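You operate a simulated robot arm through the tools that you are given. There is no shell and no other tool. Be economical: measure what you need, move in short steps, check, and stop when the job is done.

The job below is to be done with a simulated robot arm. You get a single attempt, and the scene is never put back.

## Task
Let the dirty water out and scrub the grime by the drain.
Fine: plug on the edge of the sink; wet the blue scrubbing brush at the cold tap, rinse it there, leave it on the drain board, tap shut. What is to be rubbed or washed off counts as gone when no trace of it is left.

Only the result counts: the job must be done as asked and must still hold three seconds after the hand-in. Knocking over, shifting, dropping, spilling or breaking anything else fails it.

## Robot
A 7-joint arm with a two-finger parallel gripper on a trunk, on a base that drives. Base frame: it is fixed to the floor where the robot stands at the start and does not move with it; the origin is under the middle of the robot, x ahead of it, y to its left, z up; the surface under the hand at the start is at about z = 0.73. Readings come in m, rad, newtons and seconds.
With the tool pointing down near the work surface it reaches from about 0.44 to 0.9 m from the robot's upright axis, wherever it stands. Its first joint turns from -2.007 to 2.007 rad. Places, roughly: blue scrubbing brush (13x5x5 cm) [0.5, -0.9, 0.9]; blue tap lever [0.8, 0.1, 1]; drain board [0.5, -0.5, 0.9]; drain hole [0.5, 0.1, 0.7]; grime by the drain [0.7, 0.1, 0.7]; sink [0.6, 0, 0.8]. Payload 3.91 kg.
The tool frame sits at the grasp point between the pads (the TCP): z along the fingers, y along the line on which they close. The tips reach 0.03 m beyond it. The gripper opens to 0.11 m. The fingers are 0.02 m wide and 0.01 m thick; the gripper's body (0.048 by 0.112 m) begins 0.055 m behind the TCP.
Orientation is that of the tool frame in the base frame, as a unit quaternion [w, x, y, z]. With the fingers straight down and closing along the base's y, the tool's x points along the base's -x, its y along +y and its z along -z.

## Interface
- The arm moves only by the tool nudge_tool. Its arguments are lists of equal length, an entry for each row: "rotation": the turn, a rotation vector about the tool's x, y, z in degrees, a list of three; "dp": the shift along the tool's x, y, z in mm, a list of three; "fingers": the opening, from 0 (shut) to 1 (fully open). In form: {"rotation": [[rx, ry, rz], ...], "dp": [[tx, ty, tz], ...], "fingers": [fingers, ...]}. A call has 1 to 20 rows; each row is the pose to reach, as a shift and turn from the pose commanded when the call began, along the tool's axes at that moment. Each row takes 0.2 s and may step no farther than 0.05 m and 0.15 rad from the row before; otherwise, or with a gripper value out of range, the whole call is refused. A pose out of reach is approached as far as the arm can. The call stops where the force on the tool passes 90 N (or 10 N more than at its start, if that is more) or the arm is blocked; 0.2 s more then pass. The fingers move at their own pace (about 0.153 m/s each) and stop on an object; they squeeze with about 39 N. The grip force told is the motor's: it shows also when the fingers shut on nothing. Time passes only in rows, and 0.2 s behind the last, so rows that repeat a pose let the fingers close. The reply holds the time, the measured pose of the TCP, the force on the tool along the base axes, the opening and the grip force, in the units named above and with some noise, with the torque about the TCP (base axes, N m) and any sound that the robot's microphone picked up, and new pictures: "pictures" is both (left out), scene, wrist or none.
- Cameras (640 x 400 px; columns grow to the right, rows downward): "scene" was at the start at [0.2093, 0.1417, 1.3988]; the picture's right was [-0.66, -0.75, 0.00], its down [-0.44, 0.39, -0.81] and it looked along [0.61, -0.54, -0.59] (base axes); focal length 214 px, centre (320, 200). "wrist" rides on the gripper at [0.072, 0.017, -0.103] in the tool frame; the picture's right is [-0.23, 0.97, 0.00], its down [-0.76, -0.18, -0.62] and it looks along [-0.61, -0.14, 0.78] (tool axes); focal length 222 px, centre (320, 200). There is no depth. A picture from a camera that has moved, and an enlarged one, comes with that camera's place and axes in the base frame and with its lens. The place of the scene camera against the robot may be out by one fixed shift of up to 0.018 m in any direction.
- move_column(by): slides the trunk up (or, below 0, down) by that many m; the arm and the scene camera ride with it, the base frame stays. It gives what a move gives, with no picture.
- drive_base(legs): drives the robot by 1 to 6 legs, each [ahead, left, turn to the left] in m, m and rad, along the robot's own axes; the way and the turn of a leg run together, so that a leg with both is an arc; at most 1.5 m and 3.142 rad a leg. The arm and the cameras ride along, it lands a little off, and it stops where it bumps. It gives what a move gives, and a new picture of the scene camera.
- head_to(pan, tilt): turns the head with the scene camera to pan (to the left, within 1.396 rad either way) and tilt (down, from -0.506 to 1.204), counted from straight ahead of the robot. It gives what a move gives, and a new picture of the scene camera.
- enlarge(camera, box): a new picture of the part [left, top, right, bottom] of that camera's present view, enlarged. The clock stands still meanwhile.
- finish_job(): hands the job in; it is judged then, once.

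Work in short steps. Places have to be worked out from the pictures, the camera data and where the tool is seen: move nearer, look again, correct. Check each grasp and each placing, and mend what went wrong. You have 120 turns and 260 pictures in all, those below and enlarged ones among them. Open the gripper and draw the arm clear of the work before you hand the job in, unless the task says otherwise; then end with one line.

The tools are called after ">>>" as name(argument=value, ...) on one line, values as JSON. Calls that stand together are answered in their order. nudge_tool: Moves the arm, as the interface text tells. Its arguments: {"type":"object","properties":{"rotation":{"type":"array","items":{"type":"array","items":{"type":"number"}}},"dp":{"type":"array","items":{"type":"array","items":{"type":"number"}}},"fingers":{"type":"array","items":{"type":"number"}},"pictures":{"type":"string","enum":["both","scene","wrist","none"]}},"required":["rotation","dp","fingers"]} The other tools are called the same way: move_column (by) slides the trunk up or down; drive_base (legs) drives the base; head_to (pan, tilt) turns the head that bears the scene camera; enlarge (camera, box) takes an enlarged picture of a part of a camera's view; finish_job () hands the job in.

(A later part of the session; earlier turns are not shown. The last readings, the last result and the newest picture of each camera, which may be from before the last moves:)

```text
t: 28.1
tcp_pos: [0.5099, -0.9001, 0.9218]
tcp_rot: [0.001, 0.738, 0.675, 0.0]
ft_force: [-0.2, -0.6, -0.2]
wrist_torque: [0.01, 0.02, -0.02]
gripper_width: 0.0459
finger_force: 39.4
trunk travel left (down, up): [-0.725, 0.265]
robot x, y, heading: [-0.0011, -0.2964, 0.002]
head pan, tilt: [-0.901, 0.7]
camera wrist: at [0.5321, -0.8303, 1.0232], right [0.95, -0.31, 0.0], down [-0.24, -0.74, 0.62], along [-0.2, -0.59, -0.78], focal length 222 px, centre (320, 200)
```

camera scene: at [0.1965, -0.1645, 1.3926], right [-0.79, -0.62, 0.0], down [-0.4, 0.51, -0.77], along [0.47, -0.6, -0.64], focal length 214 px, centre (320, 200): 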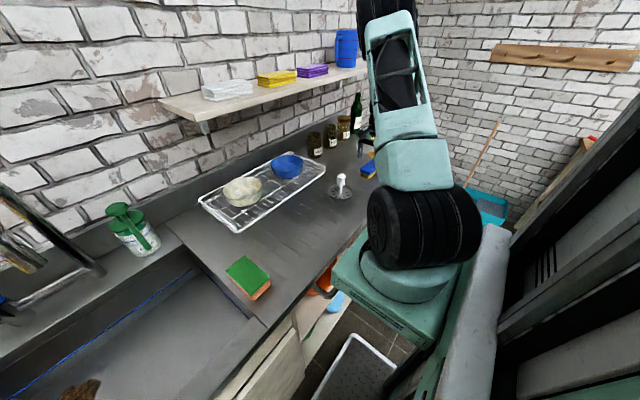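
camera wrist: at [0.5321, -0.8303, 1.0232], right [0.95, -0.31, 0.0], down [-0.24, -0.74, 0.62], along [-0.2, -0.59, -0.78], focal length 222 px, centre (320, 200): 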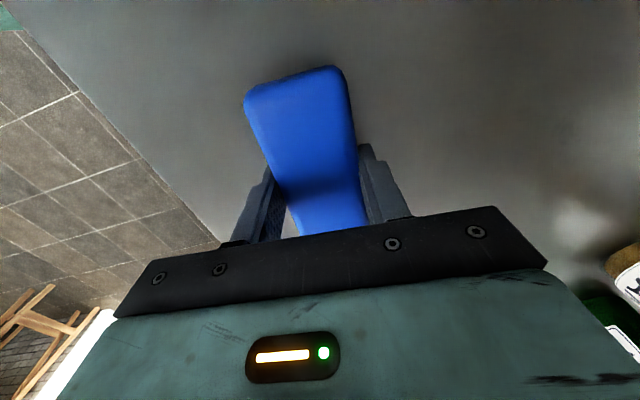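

The brush is held at 46 mm. The hand has to be free for the tap lever, so I carry the brush to the drain board, above the strainer, to park it there first.

>>> nudge_tool(rotation=[[0, 0, 0], [0, 0, 0], [0, 0, 0], [0, 0, 0], [0, 0, 0], [0, 0, -2], [0, 0, -4], [0, 0, -5], [0, 0, -5], [0, 0, -5], [0, 0, -5], [0, 0, -5], [0, 0, -5]], dp=[[0, 0, -30], [0, 0, -75], [0, 0, -120], [0, 0, -165], [40, -6, -180], [85, -12, -180], [130, -18, -180], [175, -24, -180], [220, -30, -180], [265, -37, -180], [310, -44, -180], [355, -50, -180], [396, -55, -180]], fingers=[0.2, 0.2, 0.2, 0.2, 0.2, 0.2, 0.2, 0.2, 0.2, 0.2, 0.2, 0.2, 0.2])

>>> head_to(pan=-0.6, tilt=0.8)

```text
t: 30.9
tcp_pos: [0.4894, -0.5003, 1.1023]
tcp_rot: [0.0, 0.709, 0.706, 0.0]
ft_force: [0.6, 0.5, -2.2]
wrist_torque: [0.01, 0.03, 0.03]
gripper_width: 0.0458
finger_force: 38.4
trunk travel left (down, up): [-0.725, 0.265]
robot x, y, heading: [-0.0046, -0.2973, -0.002]
head pan, tilt: [-0.901, 0.7]
camera scene: at [0.1967, -0.1649, 1.3926], right [-0.79, -0.62, 0.0], down [-0.4, 0.51, -0.76], along [0.47, -0.6, -0.64], focal length 214 px, centre (320, 200)
camera wrist: at [0.5059, -0.428, 1.2032], right [0.97, -0.23, 0.0], down [-0.18, -0.76, 0.62], along [-0.14, -0.61, -0.78], focal length 222 px, centre (320, 200)
```

scene: 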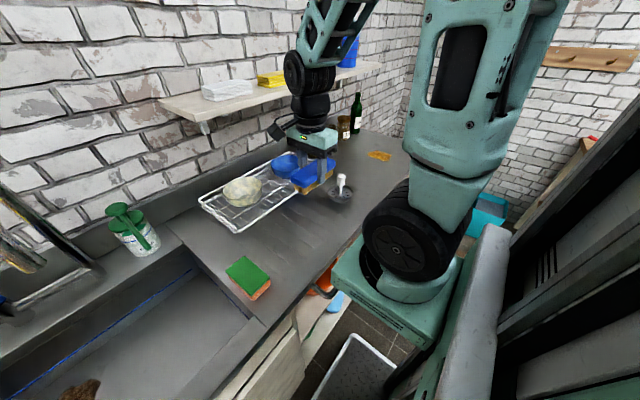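
wrist: 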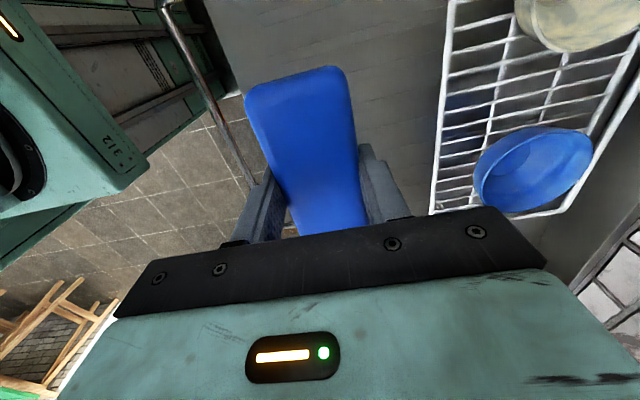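

```text
t: 31.7
tcp_pos: [0.4884, -0.501, 1.1008]
tcp_rot: [0.001, 0.708, 0.706, 0.0]
ft_force: [-0.2, 0.4, -0.6]
wrist_torque: [-0.01, 0.0, 0.03]
gripper_width: 0.0457
finger_force: 39.1
trunk travel left (down, up): [-0.725, 0.265]
robot x, y, heading: [-0.0014, -0.2982, -0.003]
head pan, tilt: [-0.6, 0.799]
camera scene: at [0.2104, -0.1436, 1.3844], right [-0.57, -0.82, 0.0], down [-0.59, 0.41, -0.7], along [0.57, -0.4, -0.72], focal length 214 px, centre (320, 200)
```

scene: 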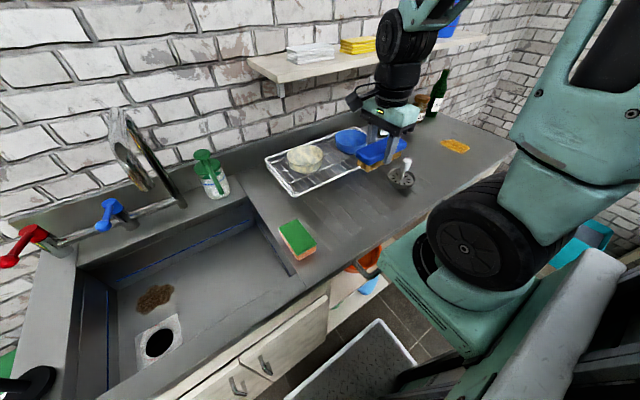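

I lower the brush onto the drain board at about (0.49, -0.50).

>>> nudge_tool(rotation=[[0, 0, 0], [0, 0, 0], [0, 0, 0], [0, 0, 0], [0, 0, 0], [0, 0, 0]], dp=[[0, 0, 45], [0, 0, 90], [0, 0, 130], [0, 0, 160], [0, 0, 170], [0, 0, 175]], fingers=[0.2, 0.2, 0.2, 0.2, 0.2, 0.2], pictures="none")

>>> enlarge(camera="scene", box=[280, 120, 440, 240])

```text
t: 33.1
tcp_pos: [0.4901, -0.5038, 0.9267]
tcp_rot: [0.0, 0.708, 0.706, 0.0]
ft_force: [-0.5, -1.2, -1.1]
wrist_torque: [-0.01, 0.01, 0.05]
gripper_width: 0.0456
finger_force: 38.9
trunk travel left (down, up): [-0.725, 0.265]
robot x, y, heading: [-0.0027, -0.294, 0.002]
head pan, tilt: [-0.6, 0.799]
```

```text
3.33 times, centred on (360, 180) of scene
camera zoom: at [0.2103, -0.1435, 1.3843], right [-0.57, -0.82, 0.0], down [-0.59, 0.41, -0.7], along [0.57, -0.4, -0.72], focal length 715 px, centre (187, 267)
```

zoom: 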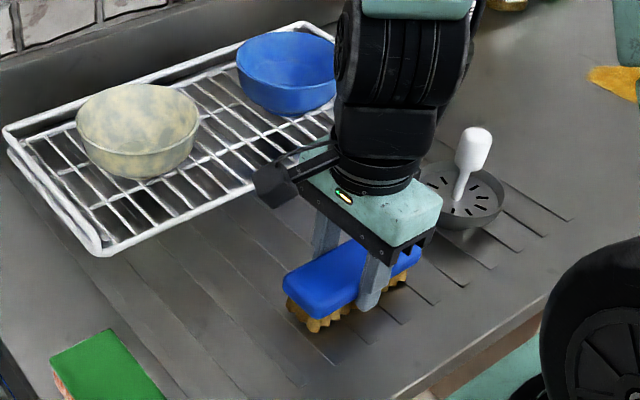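

>>> nudge_tool(rotation=[[0, 0, 0], [0, 0, 0], [0, 0, 0]], dp=[[0, 0, 3], [0, 0, 6], [0, 0, 7]], fingers=[0.2, 0.2, 0.2], pictures="none")

```text
t: 33.9
tcp_pos: [0.4892, -0.5024, 0.9213]
tcp_rot: [0.002, 0.708, 0.707, 0.001]
ft_force: [-3.8, -1.2, 31.4]
wrist_torque: [0.11, 0.27, 0.02]
gripper_width: 0.0454
finger_force: 39.6
trunk travel left (down, up): [-0.725, 0.265]
robot x, y, heading: [-0.0006, -0.2941, -0.003]
head pan, tilt: [-0.6, 0.799]
```

It is on the board. I ease off, open, and rise clear.

>>> nudge_tool(rotation=[[0, 0, 0], [0, 0, 0], [0, 0, 0], [0, 0, 0], [0, 0, 0], [0, 0, 0], [0, 0, 0], [0, 0, 0]], dp=[[0, 0, -3], [0, 0, -3], [0, 0, -3], [0, 0, -30], [0, 0, -75], [0, 0, -120], [0, 0, -165], [0, 0, -200]], fingers=[0.2, 0.7, 1, 1, 1, 1, 1, 1])

```text
t: 35.7
tcp_pos: [0.4892, -0.502, 1.1216]
tcp_rot: [0.0, 0.709, 0.706, 0.0]
ft_force: [0.7, -0.4, -0.8]
wrist_torque: [0.0, 0.0, 0.0]
gripper_width: 0.1101
finger_force: 0.1
trunk travel left (down, up): [-0.725, 0.265]
robot x, y, heading: [0.0016, -0.295, -0.001]
head pan, tilt: [-0.6, 0.799]
camera scene: at [0.2108, -0.1436, 1.3842], right [-0.57, -0.82, 0.0], down [-0.59, 0.41, -0.7], along [0.57, -0.4, -0.72], focal length 214 px, centre (320, 200)
camera wrist: at [0.506, -0.4292, 1.2216], right [0.97, -0.23, 0.0], down [-0.18, -0.76, 0.62], along [-0.14, -0.61, -0.78], focal length 222 px, centre (320, 200)
```

scene: 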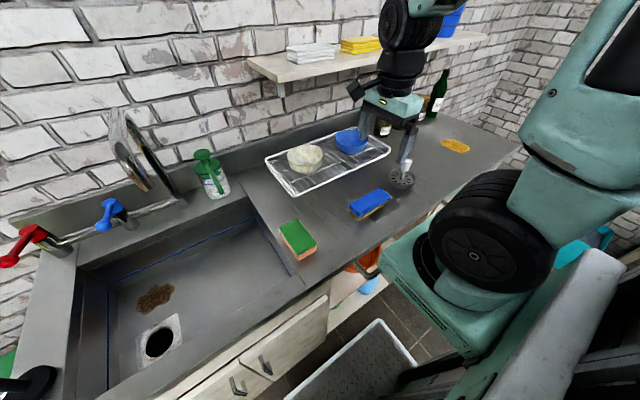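
wrist: 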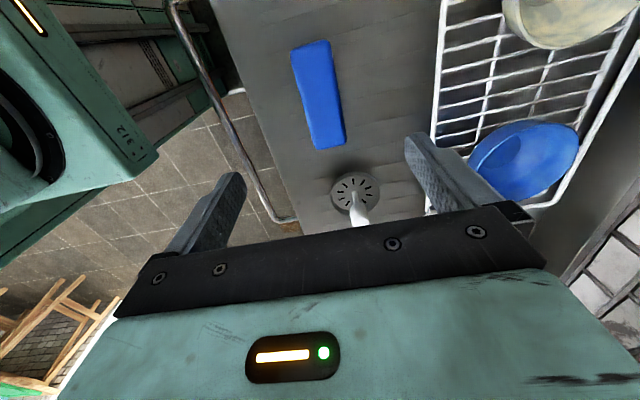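

Now I move to the tap and turn the tool back, so the camera is on the robot side.

>>> nudge_tool(rotation=[[0, 0, -7], [0, 0, -14], [0, 0, -21], [0, 0, -28], [0, 0, -35], [0, 0, -42], [0, 0, -49], [0, 0, -56], [0, 0, -63], [0, 0, -70], [0, 0, -77], [0, 0, -84], [0, 0, -90]], dp=[[45, 0, -10], [90, 0, -20], [135, 0, -30], [180, 0, -30], [225, 0, -30], [270, 0, -30], [315, 0, -30], [360, 0, -30], [405, 0, -30], [450, 5, -30], [495, 15, -30], [540, 25, -30], [585, 35, -30]], fingers=[1, 1, 0.8, 0.6, 0.4, 0.2, 0, 0, 0, 0, 0, 0, 0], pictures="wrist")

>>> head_to(pan=0.3, tilt=0.6)

>>> enlarge(camera="scene", box=[220, 130, 420, 260])

```text
t: 38.5
tcp_pos: [0.5255, 0.0846, 1.1508]
tcp_rot: [0.0, 0.0, 1.0, -0.001]
ft_force: [0.3, -0.9, 0.9]
wrist_torque: [0.03, 0.0, 0.02]
gripper_width: 0.0
finger_force: 37.3
trunk travel left (down, up): [-0.725, 0.265]
robot x, y, heading: [0.0006, -0.2982, 0.002]
head pan, tilt: [-0.6, 0.799]
camera wrist: at [0.4529, 0.1014, 1.2514], right [0.23, 0.97, 0.0], down [0.76, -0.18, 0.62], along [0.61, -0.14, -0.78], focal length 222 px, centre (320, 200)
```

wrist: 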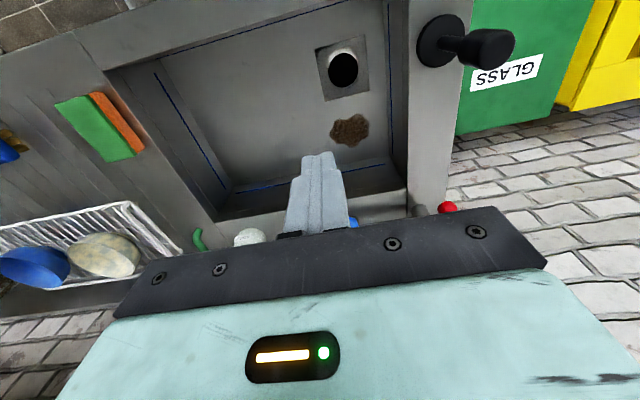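

```text
t: 39.7
tcp_pos: [0.5263, 0.0828, 1.1494]
tcp_rot: [0.0, 0.002, 1.0, 0.001]
ft_force: [0.0, -0.3, 0.2]
wrist_torque: [0.01, 0.02, 0.04]
gripper_width: 0.0
finger_force: 37.6
trunk travel left (down, up): [-0.725, 0.265]
robot x, y, heading: [0.0001, -0.2983, -0.004]
head pan, tilt: [0.3, 0.6]
camera scene: at [0.2285, -0.0719, 1.4012], right [0.29, -0.96, 0.0], down [-0.54, -0.17, -0.82], along [0.79, 0.24, -0.57], focal length 214 px, centre (320, 200)
```

scene: 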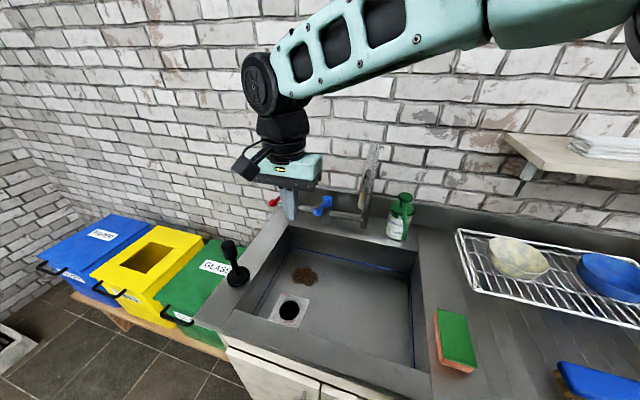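

```text
3.08 times, centred on (320, 195) of scene
camera zoom: at [0.2285, -0.0719, 1.4012], right [0.29, -0.96, 0.0], down [-0.54, -0.17, -0.82], along [0.79, 0.24, -0.57], focal length 660 px, centre (320, 215)
```

zoom: 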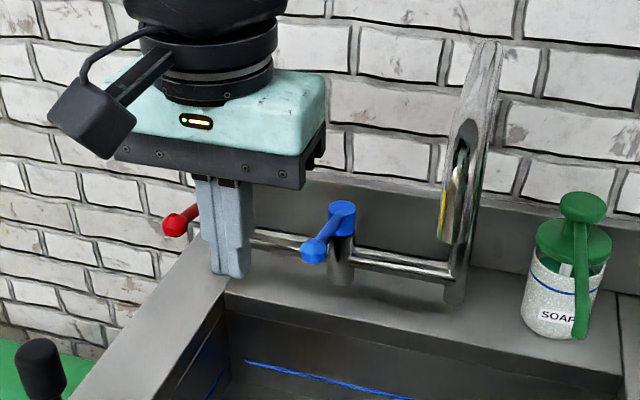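

The spout tip is near (0.60, -0.04, 1.12) and its arch is in line with my forearm. I drive back left 0.3 m first, so the arm does not cross the spout.

>>> drive_base(legs=[[0, 0.31, 0]])

>>> nudge_tool(rotation=[[0, 0, 0], [0, 0, 0], [0, 0, 0], [0, 0, 0], [0, 0, 0], [0, 0, 0]], dp=[[0, -45, 0], [0, -90, 0], [0, -135, 0], [0, -180, 0], [0, -215, 0], [0, -245, 0]], fingers=[0, 0, 0, 0, 0, 0], pictures="none")

>>> head_to(pan=-0.15, tilt=0.6)

>>> enlarge(camera="scene", box=[230, 110, 430, 240])

```text
t: 41.9
tcp_pos: [0.5239, 0.3988, 1.15]
tcp_rot: [0.0, 0.0, 1.0, 0.001]
ft_force: [-0.6, -0.2, 0.5]
wrist_torque: [-0.01, -0.01, 0.01]
gripper_width: 0.0
finger_force: 37.8
trunk travel left (down, up): [-0.725, 0.265]
robot x, y, heading: [0.0023, 0.0161, 0.0]
head pan, tilt: [0.3, 0.6]
camera scene: at [0.228, 0.2429, 1.4012], right [0.3, -0.96, 0.0], down [-0.54, -0.17, -0.83], along [0.79, 0.24, -0.56], focal length 214 px, centre (320, 200)
```

scene: 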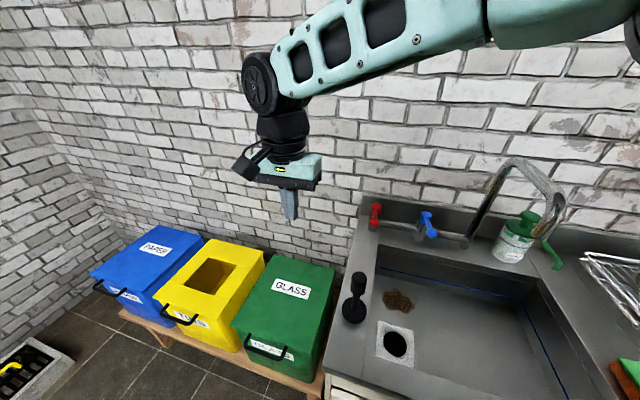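

```text
t: 43.2
tcp_pos: [0.5249, 0.154, 1.1494]
tcp_rot: [0.0, -0.001, 1.0, 0.001]
ft_force: [0.6, 0.6, -0.6]
wrist_torque: [0.04, -0.02, 0.03]
gripper_width: 0.0001
finger_force: 37.9
trunk travel left (down, up): [-0.725, 0.265]
robot x, y, heading: [0.0015, 0.0159, 0.005]
head pan, tilt: [0.3, 0.6]
```

```text
t: 44.1
tcp_pos: [0.5249, 0.1542, 1.1491]
tcp_rot: [0.0, 0.0, 1.0, 0.0]
ft_force: [-0.6, 0.1, -0.5]
wrist_torque: [0.01, -0.02, 0.02]
gripper_width: 0.0001
finger_force: 38.1
trunk travel left (down, up): [-0.725, 0.265]
robot x, y, heading: [-0.0046, 0.0189, -0.0]
head pan, tilt: [-0.15, 0.6]
camera scene: at [0.231, 0.2035, 1.4012], right [-0.15, -0.99, 0.0], down [-0.56, 0.08, -0.83], along [0.82, -0.12, -0.56], focal length 214 px, centre (320, 200)
```

scene: 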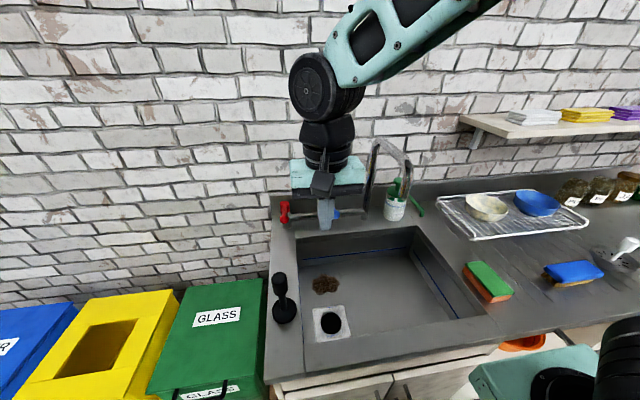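

```text
3.08 times, centred on (330, 175) of scene
camera zoom: at [0.231, 0.2035, 1.4012], right [-0.15, -0.99, 0.0], down [-0.56, 0.08, -0.83], along [0.82, -0.12, -0.56], focal length 660 px, centre (289, 277)
```

zoom: 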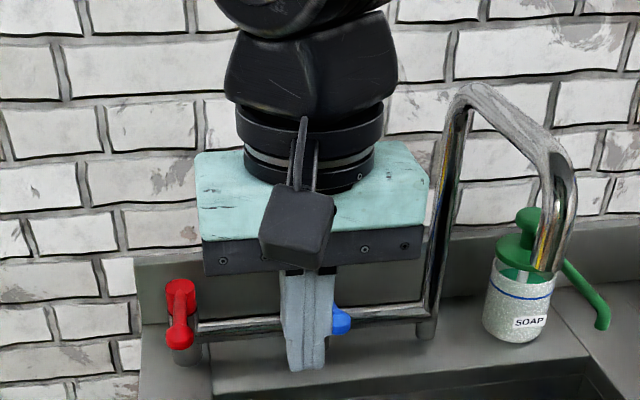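

I bring the closed fingers down on the +y side of the blue knob, clear of the red lever.

>>> nudge_tool(rotation=[[0, 0, 0], [0, 0, 0], [0, 0, 0], [0, 0, 0], [0, 0, 0], [0, 0, 0], [0, 0, 0], [0, 0, 0]], dp=[[-40, -4, 0], [-80, -8, 0], [-120, -10, 5], [-160, -10, 20], [-190, -10, 50], [-190, -10, 90], [-190, -10, 125], [-190, -10, 147]], fingers=[0, 0, 0, 0, 0, 0, 0, 0], pictures="wrist")

>>> enlarge(camera="scene", box=[260, 130, 420, 240])

```text
t: 46.0
tcp_pos: [0.7145, 0.1459, 1.0034]
tcp_rot: [0.0, 0.0, 1.0, 0.0]
ft_force: [0.0, -0.8, 0.8]
wrist_torque: [0.01, 0.02, -0.05]
gripper_width: 0.0
finger_force: 37.9
trunk travel left (down, up): [-0.725, 0.265]
robot x, y, heading: [0.0017, 0.0129, 0.002]
head pan, tilt: [-0.15, 0.6]
camera wrist: at [0.6427, 0.1628, 1.1039], right [0.23, 0.97, 0.0], down [0.76, -0.18, 0.62], along [0.61, -0.14, -0.78], focal length 222 px, centre (320, 200)
```

wrist: 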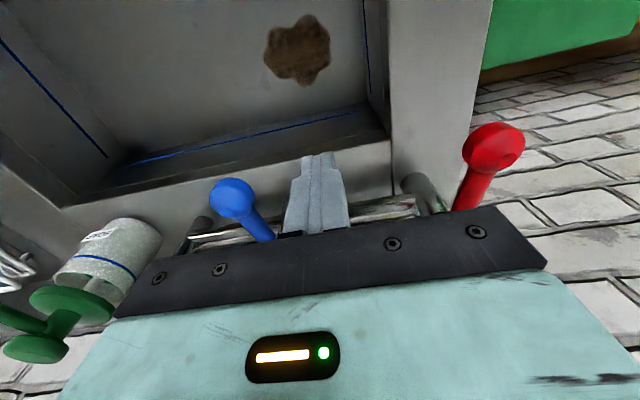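

```text
3.64 times, centred on (340, 185) of scene
camera zoom: at [0.2309, 0.2034, 1.4013], right [-0.15, -0.99, 0.0], down [-0.56, 0.08, -0.83], along [0.82, -0.12, -0.56], focal length 780 px, centre (247, 254)
```

zoom: 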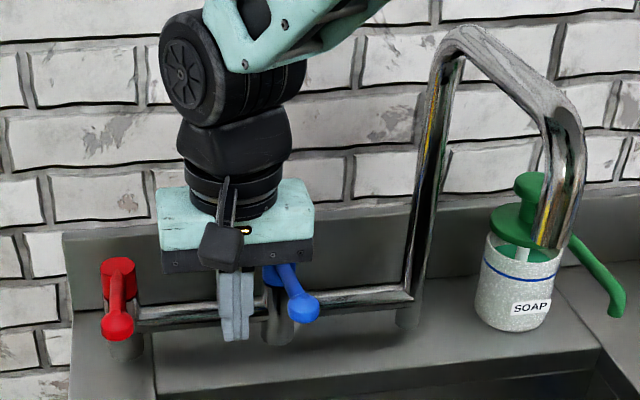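

The knob is confirmed at (0.71, 0.094). I push gently toward -y and watch the force.

>>> nudge_tool(rotation=[[0, 0, 0], [0, 0, 0], [0, 0, 0], [0, 0, 0]], dp=[[0, -15, 0], [0, -26, 0], [0, -34, 0], [0, -40, 0]], fingers=[0, 0, 0, 0], pictures="wrist")

```text
t: 47.0
tcp_pos: [0.7159, 0.1043, 1.0026]
tcp_rot: [0.0, -0.001, 1.0, 0.0]
ft_force: [0.4, 0.6, 0.4]
wrist_torque: [-0.01, -0.01, 0.01]
gripper_width: 0.0002
finger_force: 37.2
trunk travel left (down, up): [-0.725, 0.265]
robot x, y, heading: [0.002, 0.016, -0.003]
head pan, tilt: [-0.15, 0.6]
camera wrist: at [0.6426, 0.122, 1.1047], right [0.23, 0.97, 0.0], down [0.76, -0.18, 0.62], along [0.61, -0.14, -0.78], focal length 222 px, centre (320, 200)
```

wrist: 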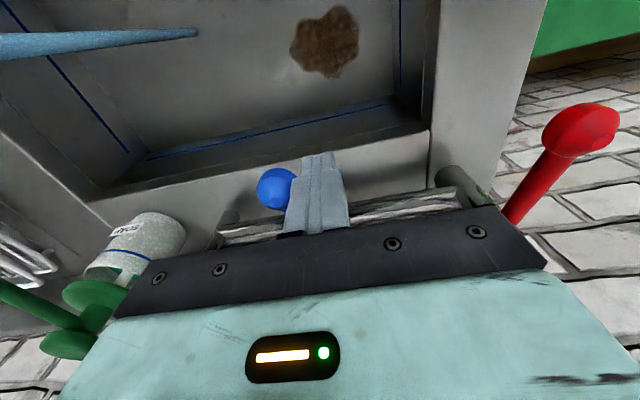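

Water is already running with very little force. I check how the stream looks.

>>> enlarge(camera="scene", box=[260, 120, 460, 350])

```text
1.74 times, centred on (360, 235) of scene
camera zoom: at [0.231, 0.2036, 1.4012], right [-0.15, -0.99, 0.0], down [-0.56, 0.08, -0.83], along [0.82, -0.12, -0.56], focal length 373 px, centre (250, 139)
```

zoom: 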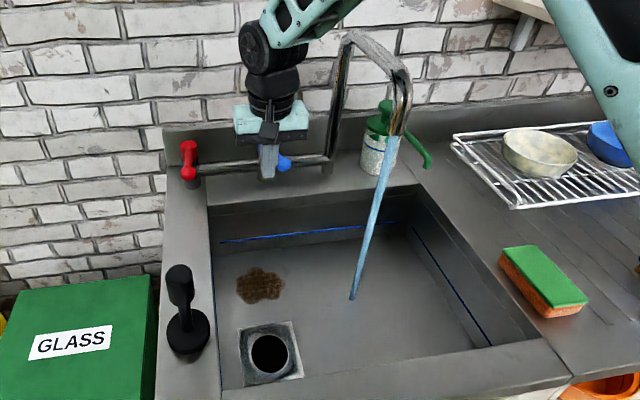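

The slim stream falls at about (0.615, -0.052). I back away from the lever and return to the brush at (0.489, -0.502), opening the hand and turning it 90°.

>>> nudge_tool(rotation=[[0, 0, 0], [0, 0, 0], [0, 0, 0], [0, 0, 0], [0, 0, 0], [0, 0, 0], [0, 0, 0], [0, 0, 0], [0, 0, 0], [0, 0, 5], [0, 0, 13], [0, 0, 21], [0, 0, 29], [0, 0, 37], [0, 0, 45], [0, 0, 53], [0, 0, 61], [0, 0, 69], [0, 0, 77], [0, 0, 85]], dp=[[0, 15, 0], [45, 15, -15], [85, 15, -40], [125, 15, -65], [165, 15, -92], [200, 15, -120], [227, 15, -147], [227, -32, -147], [227, -79, -147], [227, -126, -147], [227, -173, -147], [227, -220, -147], [227, -267, -147], [227, -314, -147], [227, -361, -147], [227, -408, -147], [227, -455, -147], [227, -502, -147], [227, -549, -147], [227, -596, -147]], fingers=[0, 0, 0, 0, 0, 0, 0, 0, 0, 0, 0, 0, 0.2, 0.5, 1, 1, 1, 1, 1, 1])

```text
t: 51.1
tcp_pos: [0.4883, -0.4906, 1.1494]
tcp_rot: [0.0, 0.676, 0.737, 0.0]
ft_force: [0.1, 0.3, 0.2]
wrist_torque: [-0.04, 0.0, 0.01]
gripper_width: 0.1098
finger_force: 0.0
trunk travel left (down, up): [-0.725, 0.265]
robot x, y, heading: [0.0024, 0.0203, 0.005]
head pan, tilt: [-0.15, 0.6]
camera scene: at [0.2309, 0.2041, 1.4012], right [-0.15, -0.99, 0.0], down [-0.56, 0.08, -0.83], along [0.82, -0.12, -0.56], focal length 214 px, centre (320, 200)
camera wrist: at [0.4989, -0.4167, 1.2517], right [0.99, -0.14, 0.0], down [-0.11, -0.77, 0.62], along [-0.09, -0.62, -0.78], focal length 222 px, centre (320, 200)
```

scene: 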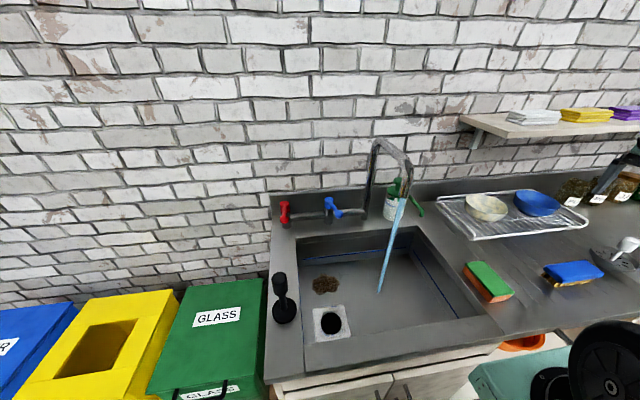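
wrist: 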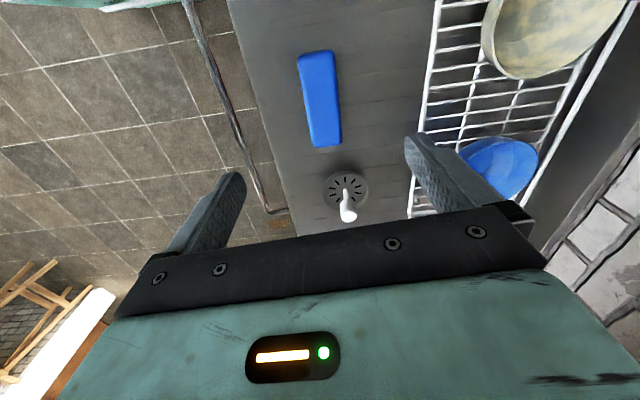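

The brush is where I left it. I descend and grasp it.

>>> nudge_tool(rotation=[[0, 0, 5], [0, 0, 5], [0, 0, 5], [0, 0, 5], [0, 0, 5], [0, 0, 5], [0, 0, 5], [0, 0, 5], [0, 0, 5], [0, 0, 5]], dp=[[-11, 0, 45], [-11, 0, 90], [-11, 0, 135], [-11, 0, 180], [-11, 0, 210], [-11, 0, 227], [-11, 0, 227], [-11, 0, 227], [-11, 0, 227], [-11, 0, 227]], fingers=[1, 1, 1, 1, 1, 1, 0.6, 0.3, 0.2, 0.2], pictures="wrist")

```text
t: 53.4
tcp_pos: [0.4912, -0.5021, 0.924]
tcp_rot: [0.001, 0.708, 0.706, 0.0]
ft_force: [-0.3, -0.1, -0.1]
wrist_torque: [0.02, 0.01, 0.03]
gripper_width: 0.0456
finger_force: 39.1
trunk travel left (down, up): [-0.725, 0.265]
robot x, y, heading: [-0.0014, 0.0181, 0.003]
head pan, tilt: [-0.15, 0.6]
camera wrist: at [0.5072, -0.4291, 1.025], right [0.97, -0.23, 0.0], down [-0.18, -0.76, 0.62], along [-0.14, -0.61, -0.78], focal length 222 px, centre (320, 200)
```

wrist: 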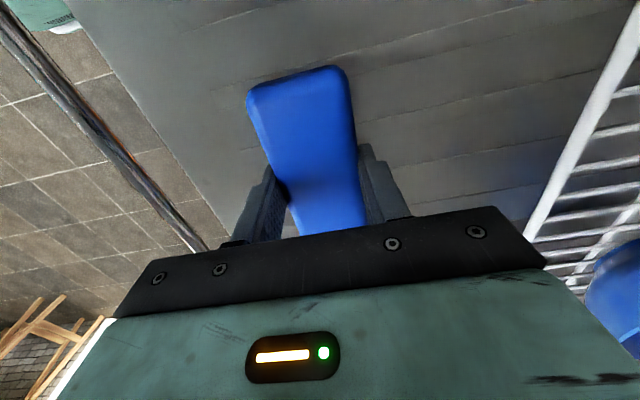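

The brush is gripped. I lift it, turn back to the straight orientation, and stop in front of the stream.

>>> nudge_tool(rotation=[[0, 0, 0], [0, 0, 0], [0, 0, 0], [0, 0, 0], [0, 0, -8], [0, 0, -16], [0, 0, -24], [0, 0, -32], [0, 0, -40], [0, 0, -48], [0, 0, -56], [0, 0, -64], [0, 0, -72], [0, 0, -80], [0, 0, -88], [0, 0, -90]], dp=[[0, 0, -40], [0, 0, -85], [0, 0, -130], [0, 0, -165], [40, 0, -165], [80, 0, -165], [120, 0, -165], [160, 0, -165], [200, -5, -165], [240, -10, -165], [280, -15, -165], [320, -20, -165], [360, -20, -165], [400, -20, -165], [435, -20, -165], [450, -20, -165]], fingers=[0.2, 0.2, 0.2, 0.2, 0.2, 0.2, 0.2, 0.2, 0.2, 0.2, 0.2, 0.2, 0.2, 0.2, 0.2, 0.2])

```text
t: 56.8
tcp_pos: [0.4686, -0.0532, 1.088]
tcp_rot: [0.0, -0.001, 1.0, 0.0]
ft_force: [-0.1, 0.8, -1.4]
wrist_torque: [0.04, -0.01, 0.02]
gripper_width: 0.0454
finger_force: 38.9
trunk travel left (down, up): [-0.725, 0.265]
robot x, y, heading: [0.0016, 0.0147, 0.001]
head pan, tilt: [-0.15, 0.6]
camera scene: at [0.231, 0.2033, 1.4012], right [-0.15, -0.99, 0.0], down [-0.56, 0.08, -0.83], along [0.82, -0.12, -0.56], focal length 214 px, centre (320, 200)
camera wrist: at [0.3962, -0.0351, 1.1892], right [0.23, 0.97, 0.0], down [0.76, -0.18, 0.62], along [0.61, -0.14, -0.78], focal length 222 px, centre (320, 200)
```

scene: 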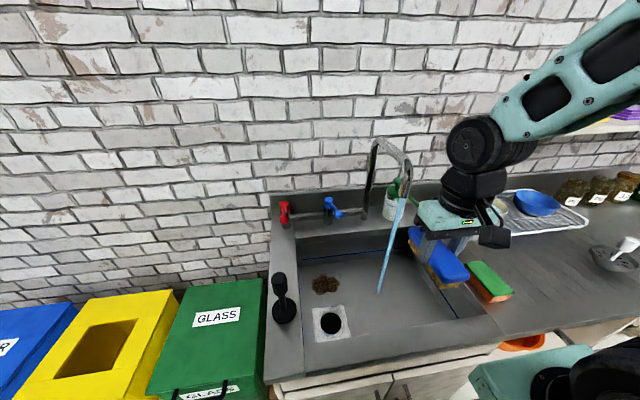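
wrist: 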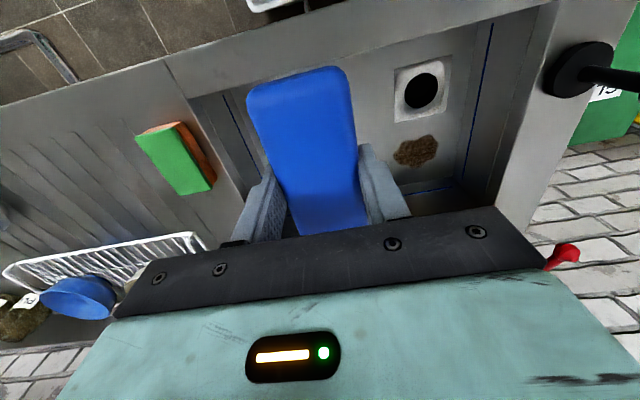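

I tilt the hand 45° so the wrist stays clear of the spout, and bring the brush's middle under the stream at z about 1.0.

>>> nudge_tool(rotation=[[0, -6, 0], [0, -13, 0], [0, -20, 0], [0, -27, 0], [0, -34, 0], [0, -41, 0], [0, -45, 0], [0, -45, 0], [0, -45, 0]], dp=[[-10, 0, 35], [-30, 0, 65], [-50, 0, 85], [-75, 0, 88], [-100, 0, 88], [-120, 0, 88], [-134, 0, 88], [-134, 0, 88], [-134, 0, 88]], fingers=[0.2, 0.2, 0.2, 0.2, 0.2, 0.2, 0.2, 0.2, 0.2])

>>> enlarge(camera="scene", box=[320, 110, 520, 300])

```text
t: 58.8
tcp_pos: [0.6417, -0.0429, 0.9983]
tcp_rot: [0.382, 0.0, 0.924, -0.001]
ft_force: [-0.8, -0.4, -2.1]
wrist_torque: [0.0, 0.01, 0.01]
gripper_width: 0.0457
finger_force: 39.3
out of reach, approached as far as the arm can: row 1, 2, 3, 4, 5, 6, 7, 8, 9
trunk travel left (down, up): [-0.725, 0.265]
robot x, y, heading: [-0.0009, 0.0169, 0.002]
head pan, tilt: [-0.15, 0.6]
camera scene: at [0.231, 0.2035, 1.4012], right [-0.15, -0.99, 0.0], down [-0.56, 0.08, -0.83], along [0.82, -0.12, -0.56], focal length 214 px, centre (320, 200)
camera wrist: at [0.5166, -0.0261, 1.02], right [0.16, 0.97, 0.16], down [0.1, -0.18, 0.98], along [0.98, -0.14, -0.12], focal length 222 px, centre (320, 200)
```

scene: 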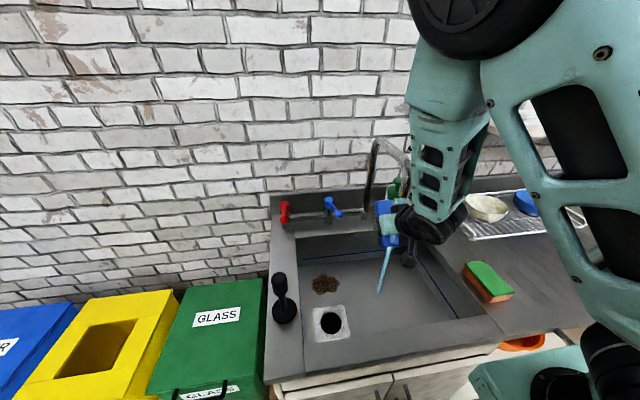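
wrist: 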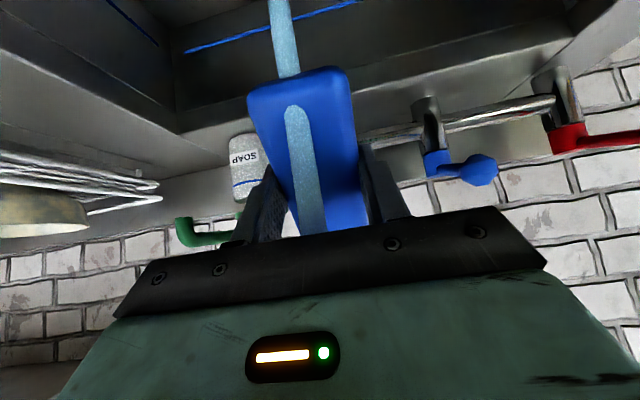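

```text
2.11 times, centred on (420, 205) of scene
camera zoom: at [0.231, 0.2035, 1.4012], right [-0.15, -0.99, 0.0], down [-0.56, 0.08, -0.83], along [0.82, -0.12, -0.56], focal length 452 px, centre (110, 190)
```

zoom: 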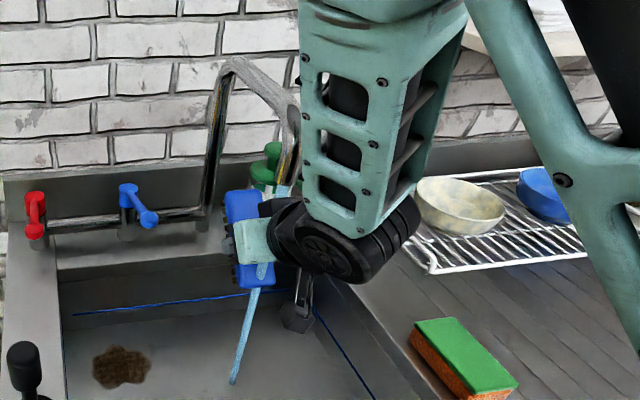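

The stream is running over the brush block. I hold it there for a couple of seconds.

>>> nudge_tool(rotation=[[0, 0, 0], [0, 0, 0], [0, 0, 0], [0, 0, 0], [0, 0, 0], [0, 0, 0], [0, 0, 0], [0, 0, 0]], dp=[[0, 0, 0], [0, 0, 0], [0, 0, 0], [0, 0, 0], [0, 0, 0], [0, 0, 0], [0, 0, 0], [0, 0, 0]], fingers=[0.2, 0.2, 0.2, 0.2, 0.2, 0.2, 0.2, 0.2], pictures="wrist")

>>> enlarge(camera="scene", box=[350, 180, 430, 240])

```text
t: 60.5
tcp_pos: [0.6406, -0.0425, 0.999]
tcp_rot: [0.383, -0.001, 0.924, 0.001]
ft_force: [0.5, 0.5, -1.5]
wrist_torque: [-0.04, 0.05, 0.01]
gripper_width: 0.0455
finger_force: 39.1
trunk travel left (down, up): [-0.725, 0.265]
robot x, y, heading: [-0.0011, 0.0198, 0.005]
head pan, tilt: [-0.15, 0.6]
camera wrist: at [0.5165, -0.0261, 1.02], right [0.16, 0.97, 0.16], down [0.1, -0.18, 0.98], along [0.98, -0.14, -0.12], focal length 222 px, centre (320, 200)
```

wrist: 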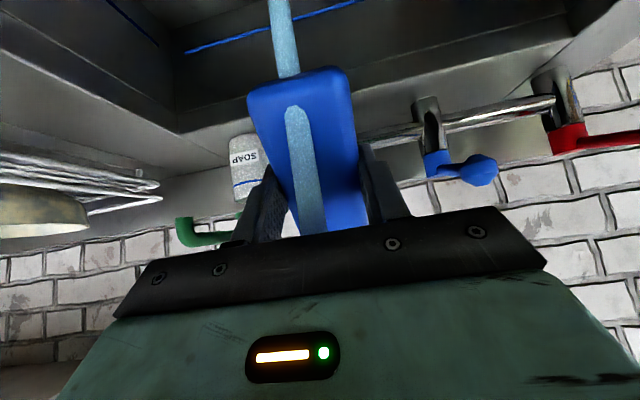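

```text
6.67 times, centred on (390, 210) of scene
camera zoom: at [0.2311, 0.2035, 1.4012], right [-0.15, -0.99, 0.0], down [-0.56, 0.08, -0.83], along [0.82, -0.12, -0.56], focal length 1430 px, centre (-147, 133)
```

zoom: 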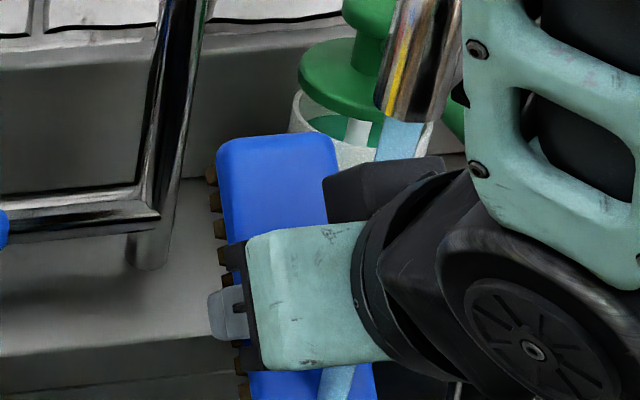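

The bristles have gone dark, so they are wet. I move left, away from the spout, then straighten the hand over the sink.

>>> nudge_tool(rotation=[[0, 0, 0], [0, 0, 0], [0, 0, 0], [0, 0, 0], [0, 6, 0], [0, 13, 0], [0, 20, 0], [0, 27, 0], [0, 34, 0], [0, 41, 0], [0, 45, 0], [0, 45, 0]], dp=[[0, 40, 0], [0, 80, 0], [0, 120, 0], [0, 160, 0], [0, 165, 0], [0, 165, 0], [0, 165, 0], [0, 165, 0], [0, 165, 0], [0, 165, 0], [0, 165, 0], [0, 165, 0]], fingers=[0.2, 0.2, 0.2, 0.2, 0.2, 0.2, 0.2, 0.2, 0.2, 0.2, 0.2, 0.2])

>>> enlarge(camera="scene", box=[260, 130, 440, 340])

```text
t: 63.1
tcp_pos: [0.6414, 0.1207, 0.9996]
tcp_rot: [-0.002, -0.001, 1.0, 0.001]
ft_force: [0.4, 0.6, -0.7]
wrist_torque: [0.0, 0.03, 0.02]
gripper_width: 0.0458
finger_force: 39.0
trunk travel left (down, up): [-0.725, 0.265]
robot x, y, heading: [-0.003, 0.0157, -0.0]
head pan, tilt: [-0.15, 0.6]
camera scene: at [0.231, 0.2035, 1.4012], right [-0.15, -0.99, 0.0], down [-0.56, 0.08, -0.83], along [0.82, -0.12, -0.56], focal length 214 px, centre (320, 200)
camera wrist: at [0.5682, 0.1384, 1.1014], right [0.23, 0.97, 0.0], down [0.76, -0.18, 0.62], along [0.61, -0.14, -0.78], focal length 222 px, centre (320, 200)
```

scene: 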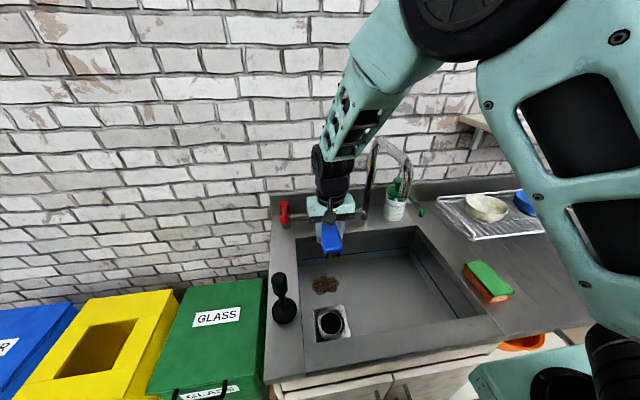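
wrist: 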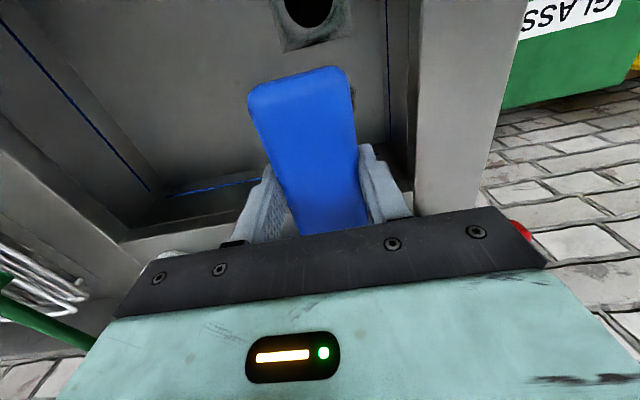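

```text
1.90 times, centred on (350, 235) of scene
camera zoom: at [0.231, 0.2035, 1.4012], right [-0.15, -0.99, 0.0], down [-0.56, 0.08, -0.83], along [0.82, -0.12, -0.56], focal length 408 px, centre (263, 133)
```

zoom: 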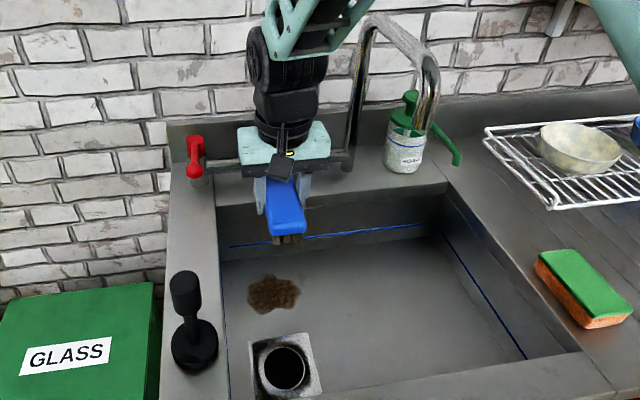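

The stream has stopped, so the brush must have nudged the lever shut on the way past. I back off slightly and check the levers.

>>> nudge_tool(rotation=[[0, 0, 0], [0, 0, 0], [0, 0, 0]], dp=[[30, 0, 0], [60, 0, 15], [60, 0, 50]], fingers=[0.2, 0.2, 0.2], pictures="wrist")

>>> enlarge(camera="scene", box=[260, 150, 440, 300])

```text
t: 64.0
tcp_pos: [0.581, 0.1211, 0.9491]
tcp_rot: [0.0, -0.001, 1.0, 0.0]
ft_force: [-0.4, -0.3, -0.9]
wrist_torque: [0.01, -0.01, 0.0]
gripper_width: 0.0459
finger_force: 39.3
trunk travel left (down, up): [-0.725, 0.265]
robot x, y, heading: [-0.0048, 0.0166, -0.0]
head pan, tilt: [-0.15, 0.6]
camera wrist: at [0.5082, 0.1381, 1.0512], right [0.23, 0.97, 0.0], down [0.76, -0.18, 0.62], along [0.61, -0.14, -0.78], focal length 222 px, centre (320, 200)
```

wrist: 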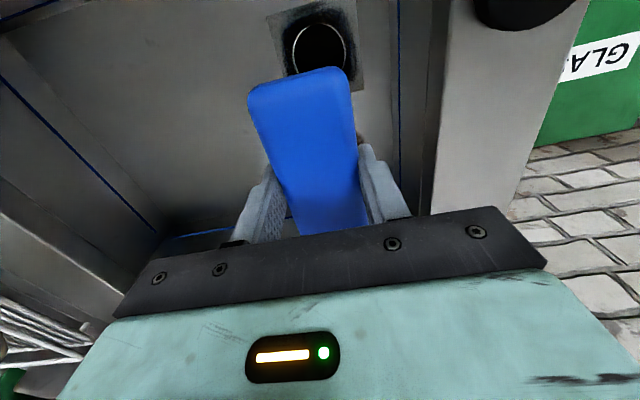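

```text
2.67 times, centred on (350, 225) of scene
camera zoom: at [0.2308, 0.2034, 1.4013], right [-0.15, -0.99, 0.0], down [-0.56, 0.08, -0.83], along [0.82, -0.12, -0.56], focal length 572 px, centre (240, 133)
```

zoom: 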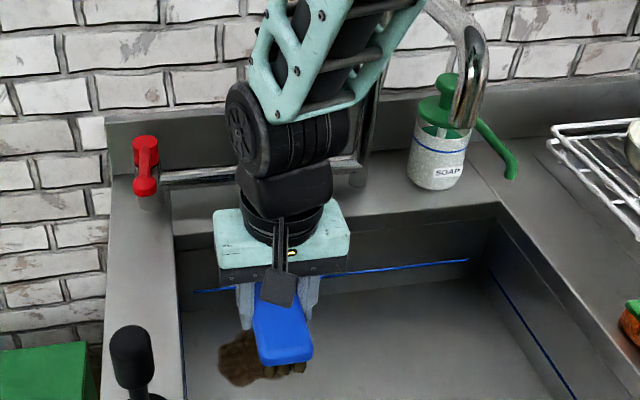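

The lever is hidden from here, so I will check it later. The grime spans x 0.633 to 0.714 and y 0.074 to 0.174. I lower into the sink behind it.

>>> nudge_tool(rotation=[[0, 0, 0], [0, 0, 0], [0, 0, 0], [0, 0, 0], [0, 0, 0]], dp=[[-20, -5, 40], [-30, -5, 80], [-35, -5, 120], [-35, -5, 155], [-35, -5, 178]], fingers=[0.2, 0.2, 0.2, 0.2, 0.2], pictures="wrist")

>>> enlarge(camera="scene", box=[260, 150, 440, 300])

```text
t: 65.2
tcp_pos: [0.6154, 0.1168, 0.7734]
tcp_rot: [0.0, 0.001, 1.0, 0.0]
ft_force: [-2.1, -4.6, 23.3]
wrist_torque: [-0.14, 0.98, 0.02]
gripper_width: 0.0453
finger_force: 39.2
trunk travel left (down, up): [-0.725, 0.265]
robot x, y, heading: [0.0009, 0.0174, 0.005]
head pan, tilt: [-0.15, 0.6]
camera wrist: at [0.5431, 0.1339, 0.8747], right [0.23, 0.97, 0.0], down [0.76, -0.18, 0.62], along [0.61, -0.14, -0.78], focal length 222 px, centre (320, 200)
```

wrist: 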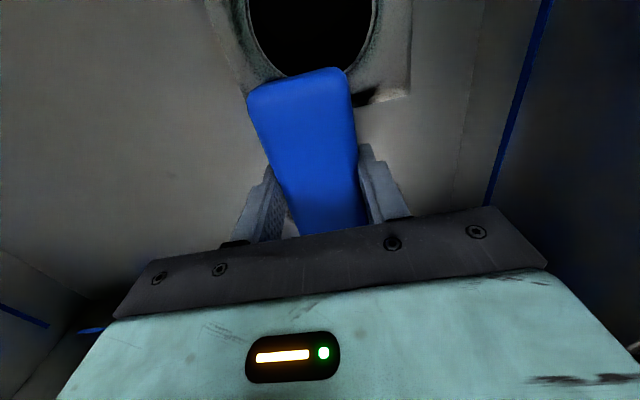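

```text
2.67 times, centred on (350, 225) of scene
camera zoom: at [0.2303, 0.2032, 1.402], right [-0.15, -0.99, 0.0], down [-0.56, 0.08, -0.83], along [0.82, -0.12, -0.56], focal length 572 px, centre (240, 133)
```

zoom: 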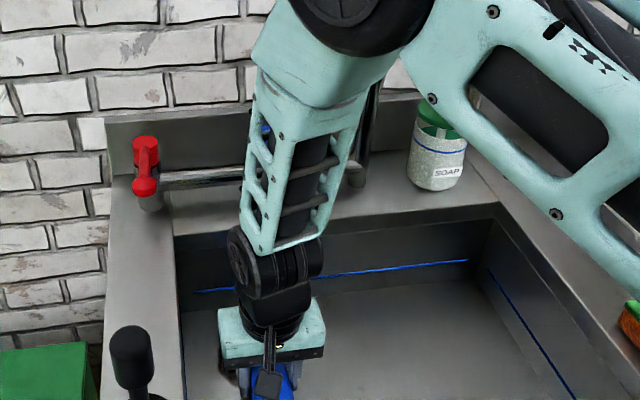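

The floor contact is felt at 23 N with TCP z 0.773. I scrub back and forth over the grime, keeping x at or below 0.655 to stay clear of the lever and y at or below 0.145 for the wall.

>>> nudge_tool(rotation=[[0, 0, 0], [0, 0, 0], [0, 0, 0], [0, 0, 0], [0, 0, 0], [0, 0, 0], [0, 0, 0], [0, 0, 0], [0, 0, 0], [0, 0, 0], [0, 0, 0], [0, 0, 0], [0, 0, 0], [0, 0, 0], [0, 0, 0], [0, 0, 0], [0, 0, 0], [0, 0, 0]], dp=[[-20, 0, 0], [-38, 0, 0], [-38, 14, 0], [-38, 28, 0], [-15, 28, 0], [-38, 28, 0], [-38, 14, 0], [-38, 0, 0], [-38, -14, 0], [-38, -25, 0], [-15, -25, 0], [-38, -25, 0], [-38, -10, 0], [-15, 0, 0], [-38, 5, 0], [-38, 20, 0], [-20, 28, 0], [-38, 10, 0]], fingers=[0.2, 0.2, 0.2, 0.2, 0.2, 0.2, 0.2, 0.2, 0.2, 0.2, 0.2, 0.2, 0.2, 0.2, 0.2, 0.2, 0.2, 0.2])

```text
t: 69.0
tcp_pos: [0.6524, 0.1273, 0.7722]
tcp_rot: [0.0, 0.0, 1.0, 0.001]
ft_force: [-4.9, 5.7, 19.6]
wrist_torque: [0.06, -0.04, -0.29]
gripper_width: 0.0456
finger_force: 38.9
trunk travel left (down, up): [-0.725, 0.265]
robot x, y, heading: [-0.0028, 0.0178, 0.0]
head pan, tilt: [-0.15, 0.6]
camera scene: at [0.23, 0.204, 1.4015], right [-0.15, -0.99, 0.0], down [-0.56, 0.08, -0.83], along [0.82, -0.12, -0.56], focal length 214 px, centre (320, 200)
camera wrist: at [0.5798, 0.144, 0.8735], right [0.23, 0.97, 0.0], down [0.76, -0.18, 0.62], along [0.61, -0.14, -0.78], focal length 222 px, centre (320, 200)
```

scene: 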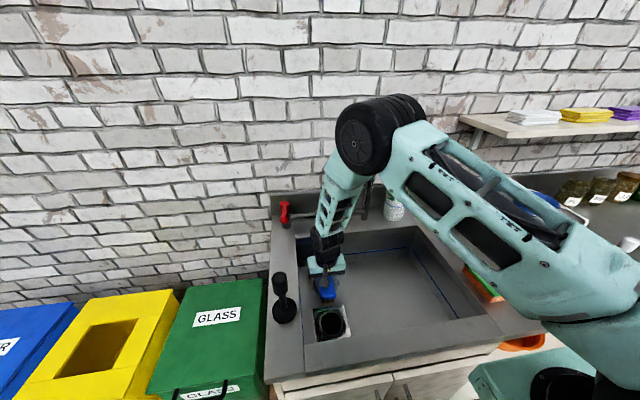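
wrist: 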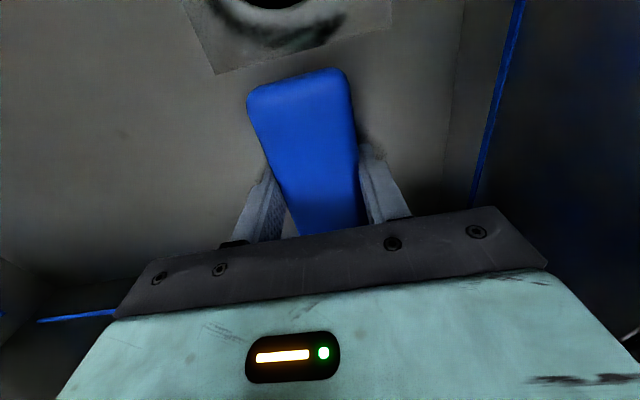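

I lift off and shift aside to inspect the spot.

>>> nudge_tool(rotation=[[0, 0, 0], [0, 0, 0], [0, 0, 0], [0, 0, 0], [0, 0, 0], [0, 0, 0], [0, 0, 0]], dp=[[20, 0, -30], [55, 0, -60], [90, -10, -90], [110, -40, -120], [112, -80, -145], [112, -115, -170], [112, -130, -205]], fingers=[0.2, 0.2, 0.2, 0.2, 0.2, 0.2, 0.2])

>>> enlarge(camera="scene", box=[260, 180, 440, 350])

```text
t: 70.5
tcp_pos: [0.5419, -0.0039, 0.9783]
tcp_rot: [0.0, -0.001, 1.0, 0.0]
ft_force: [0.5, 0.9, -1.5]
wrist_torque: [-0.04, 0.04, 0.03]
gripper_width: 0.0457
finger_force: 38.9
trunk travel left (down, up): [-0.725, 0.265]
robot x, y, heading: [-0.0008, 0.0209, 0.002]
head pan, tilt: [-0.15, 0.6]
camera scene: at [0.2314, 0.2039, 1.401], right [-0.15, -0.99, 0.0], down [-0.56, 0.08, -0.82], along [0.82, -0.12, -0.57], focal length 214 px, centre (320, 200)
camera wrist: at [0.4692, 0.0133, 1.0794], right [0.23, 0.97, 0.0], down [0.76, -0.18, 0.62], along [0.61, -0.14, -0.78], focal length 222 px, centre (320, 200)
```

scene: 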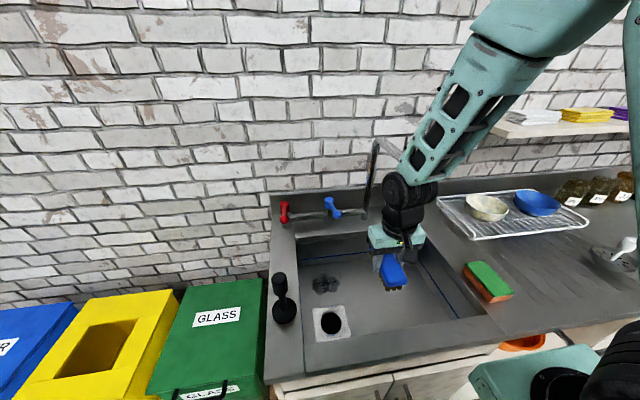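
wrist: 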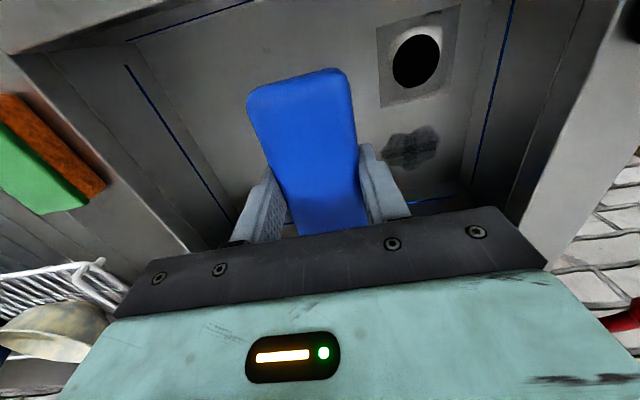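

```text
2.35 times, centred on (350, 265) of scene
camera zoom: at [0.2314, 0.2039, 1.401], right [-0.15, -0.99, 0.0], down [-0.56, 0.08, -0.82], along [0.82, -0.12, -0.57], focal length 505 px, centre (249, 47)
```

zoom: 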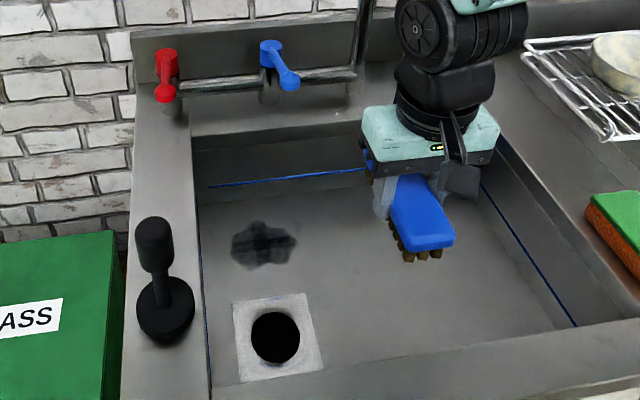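

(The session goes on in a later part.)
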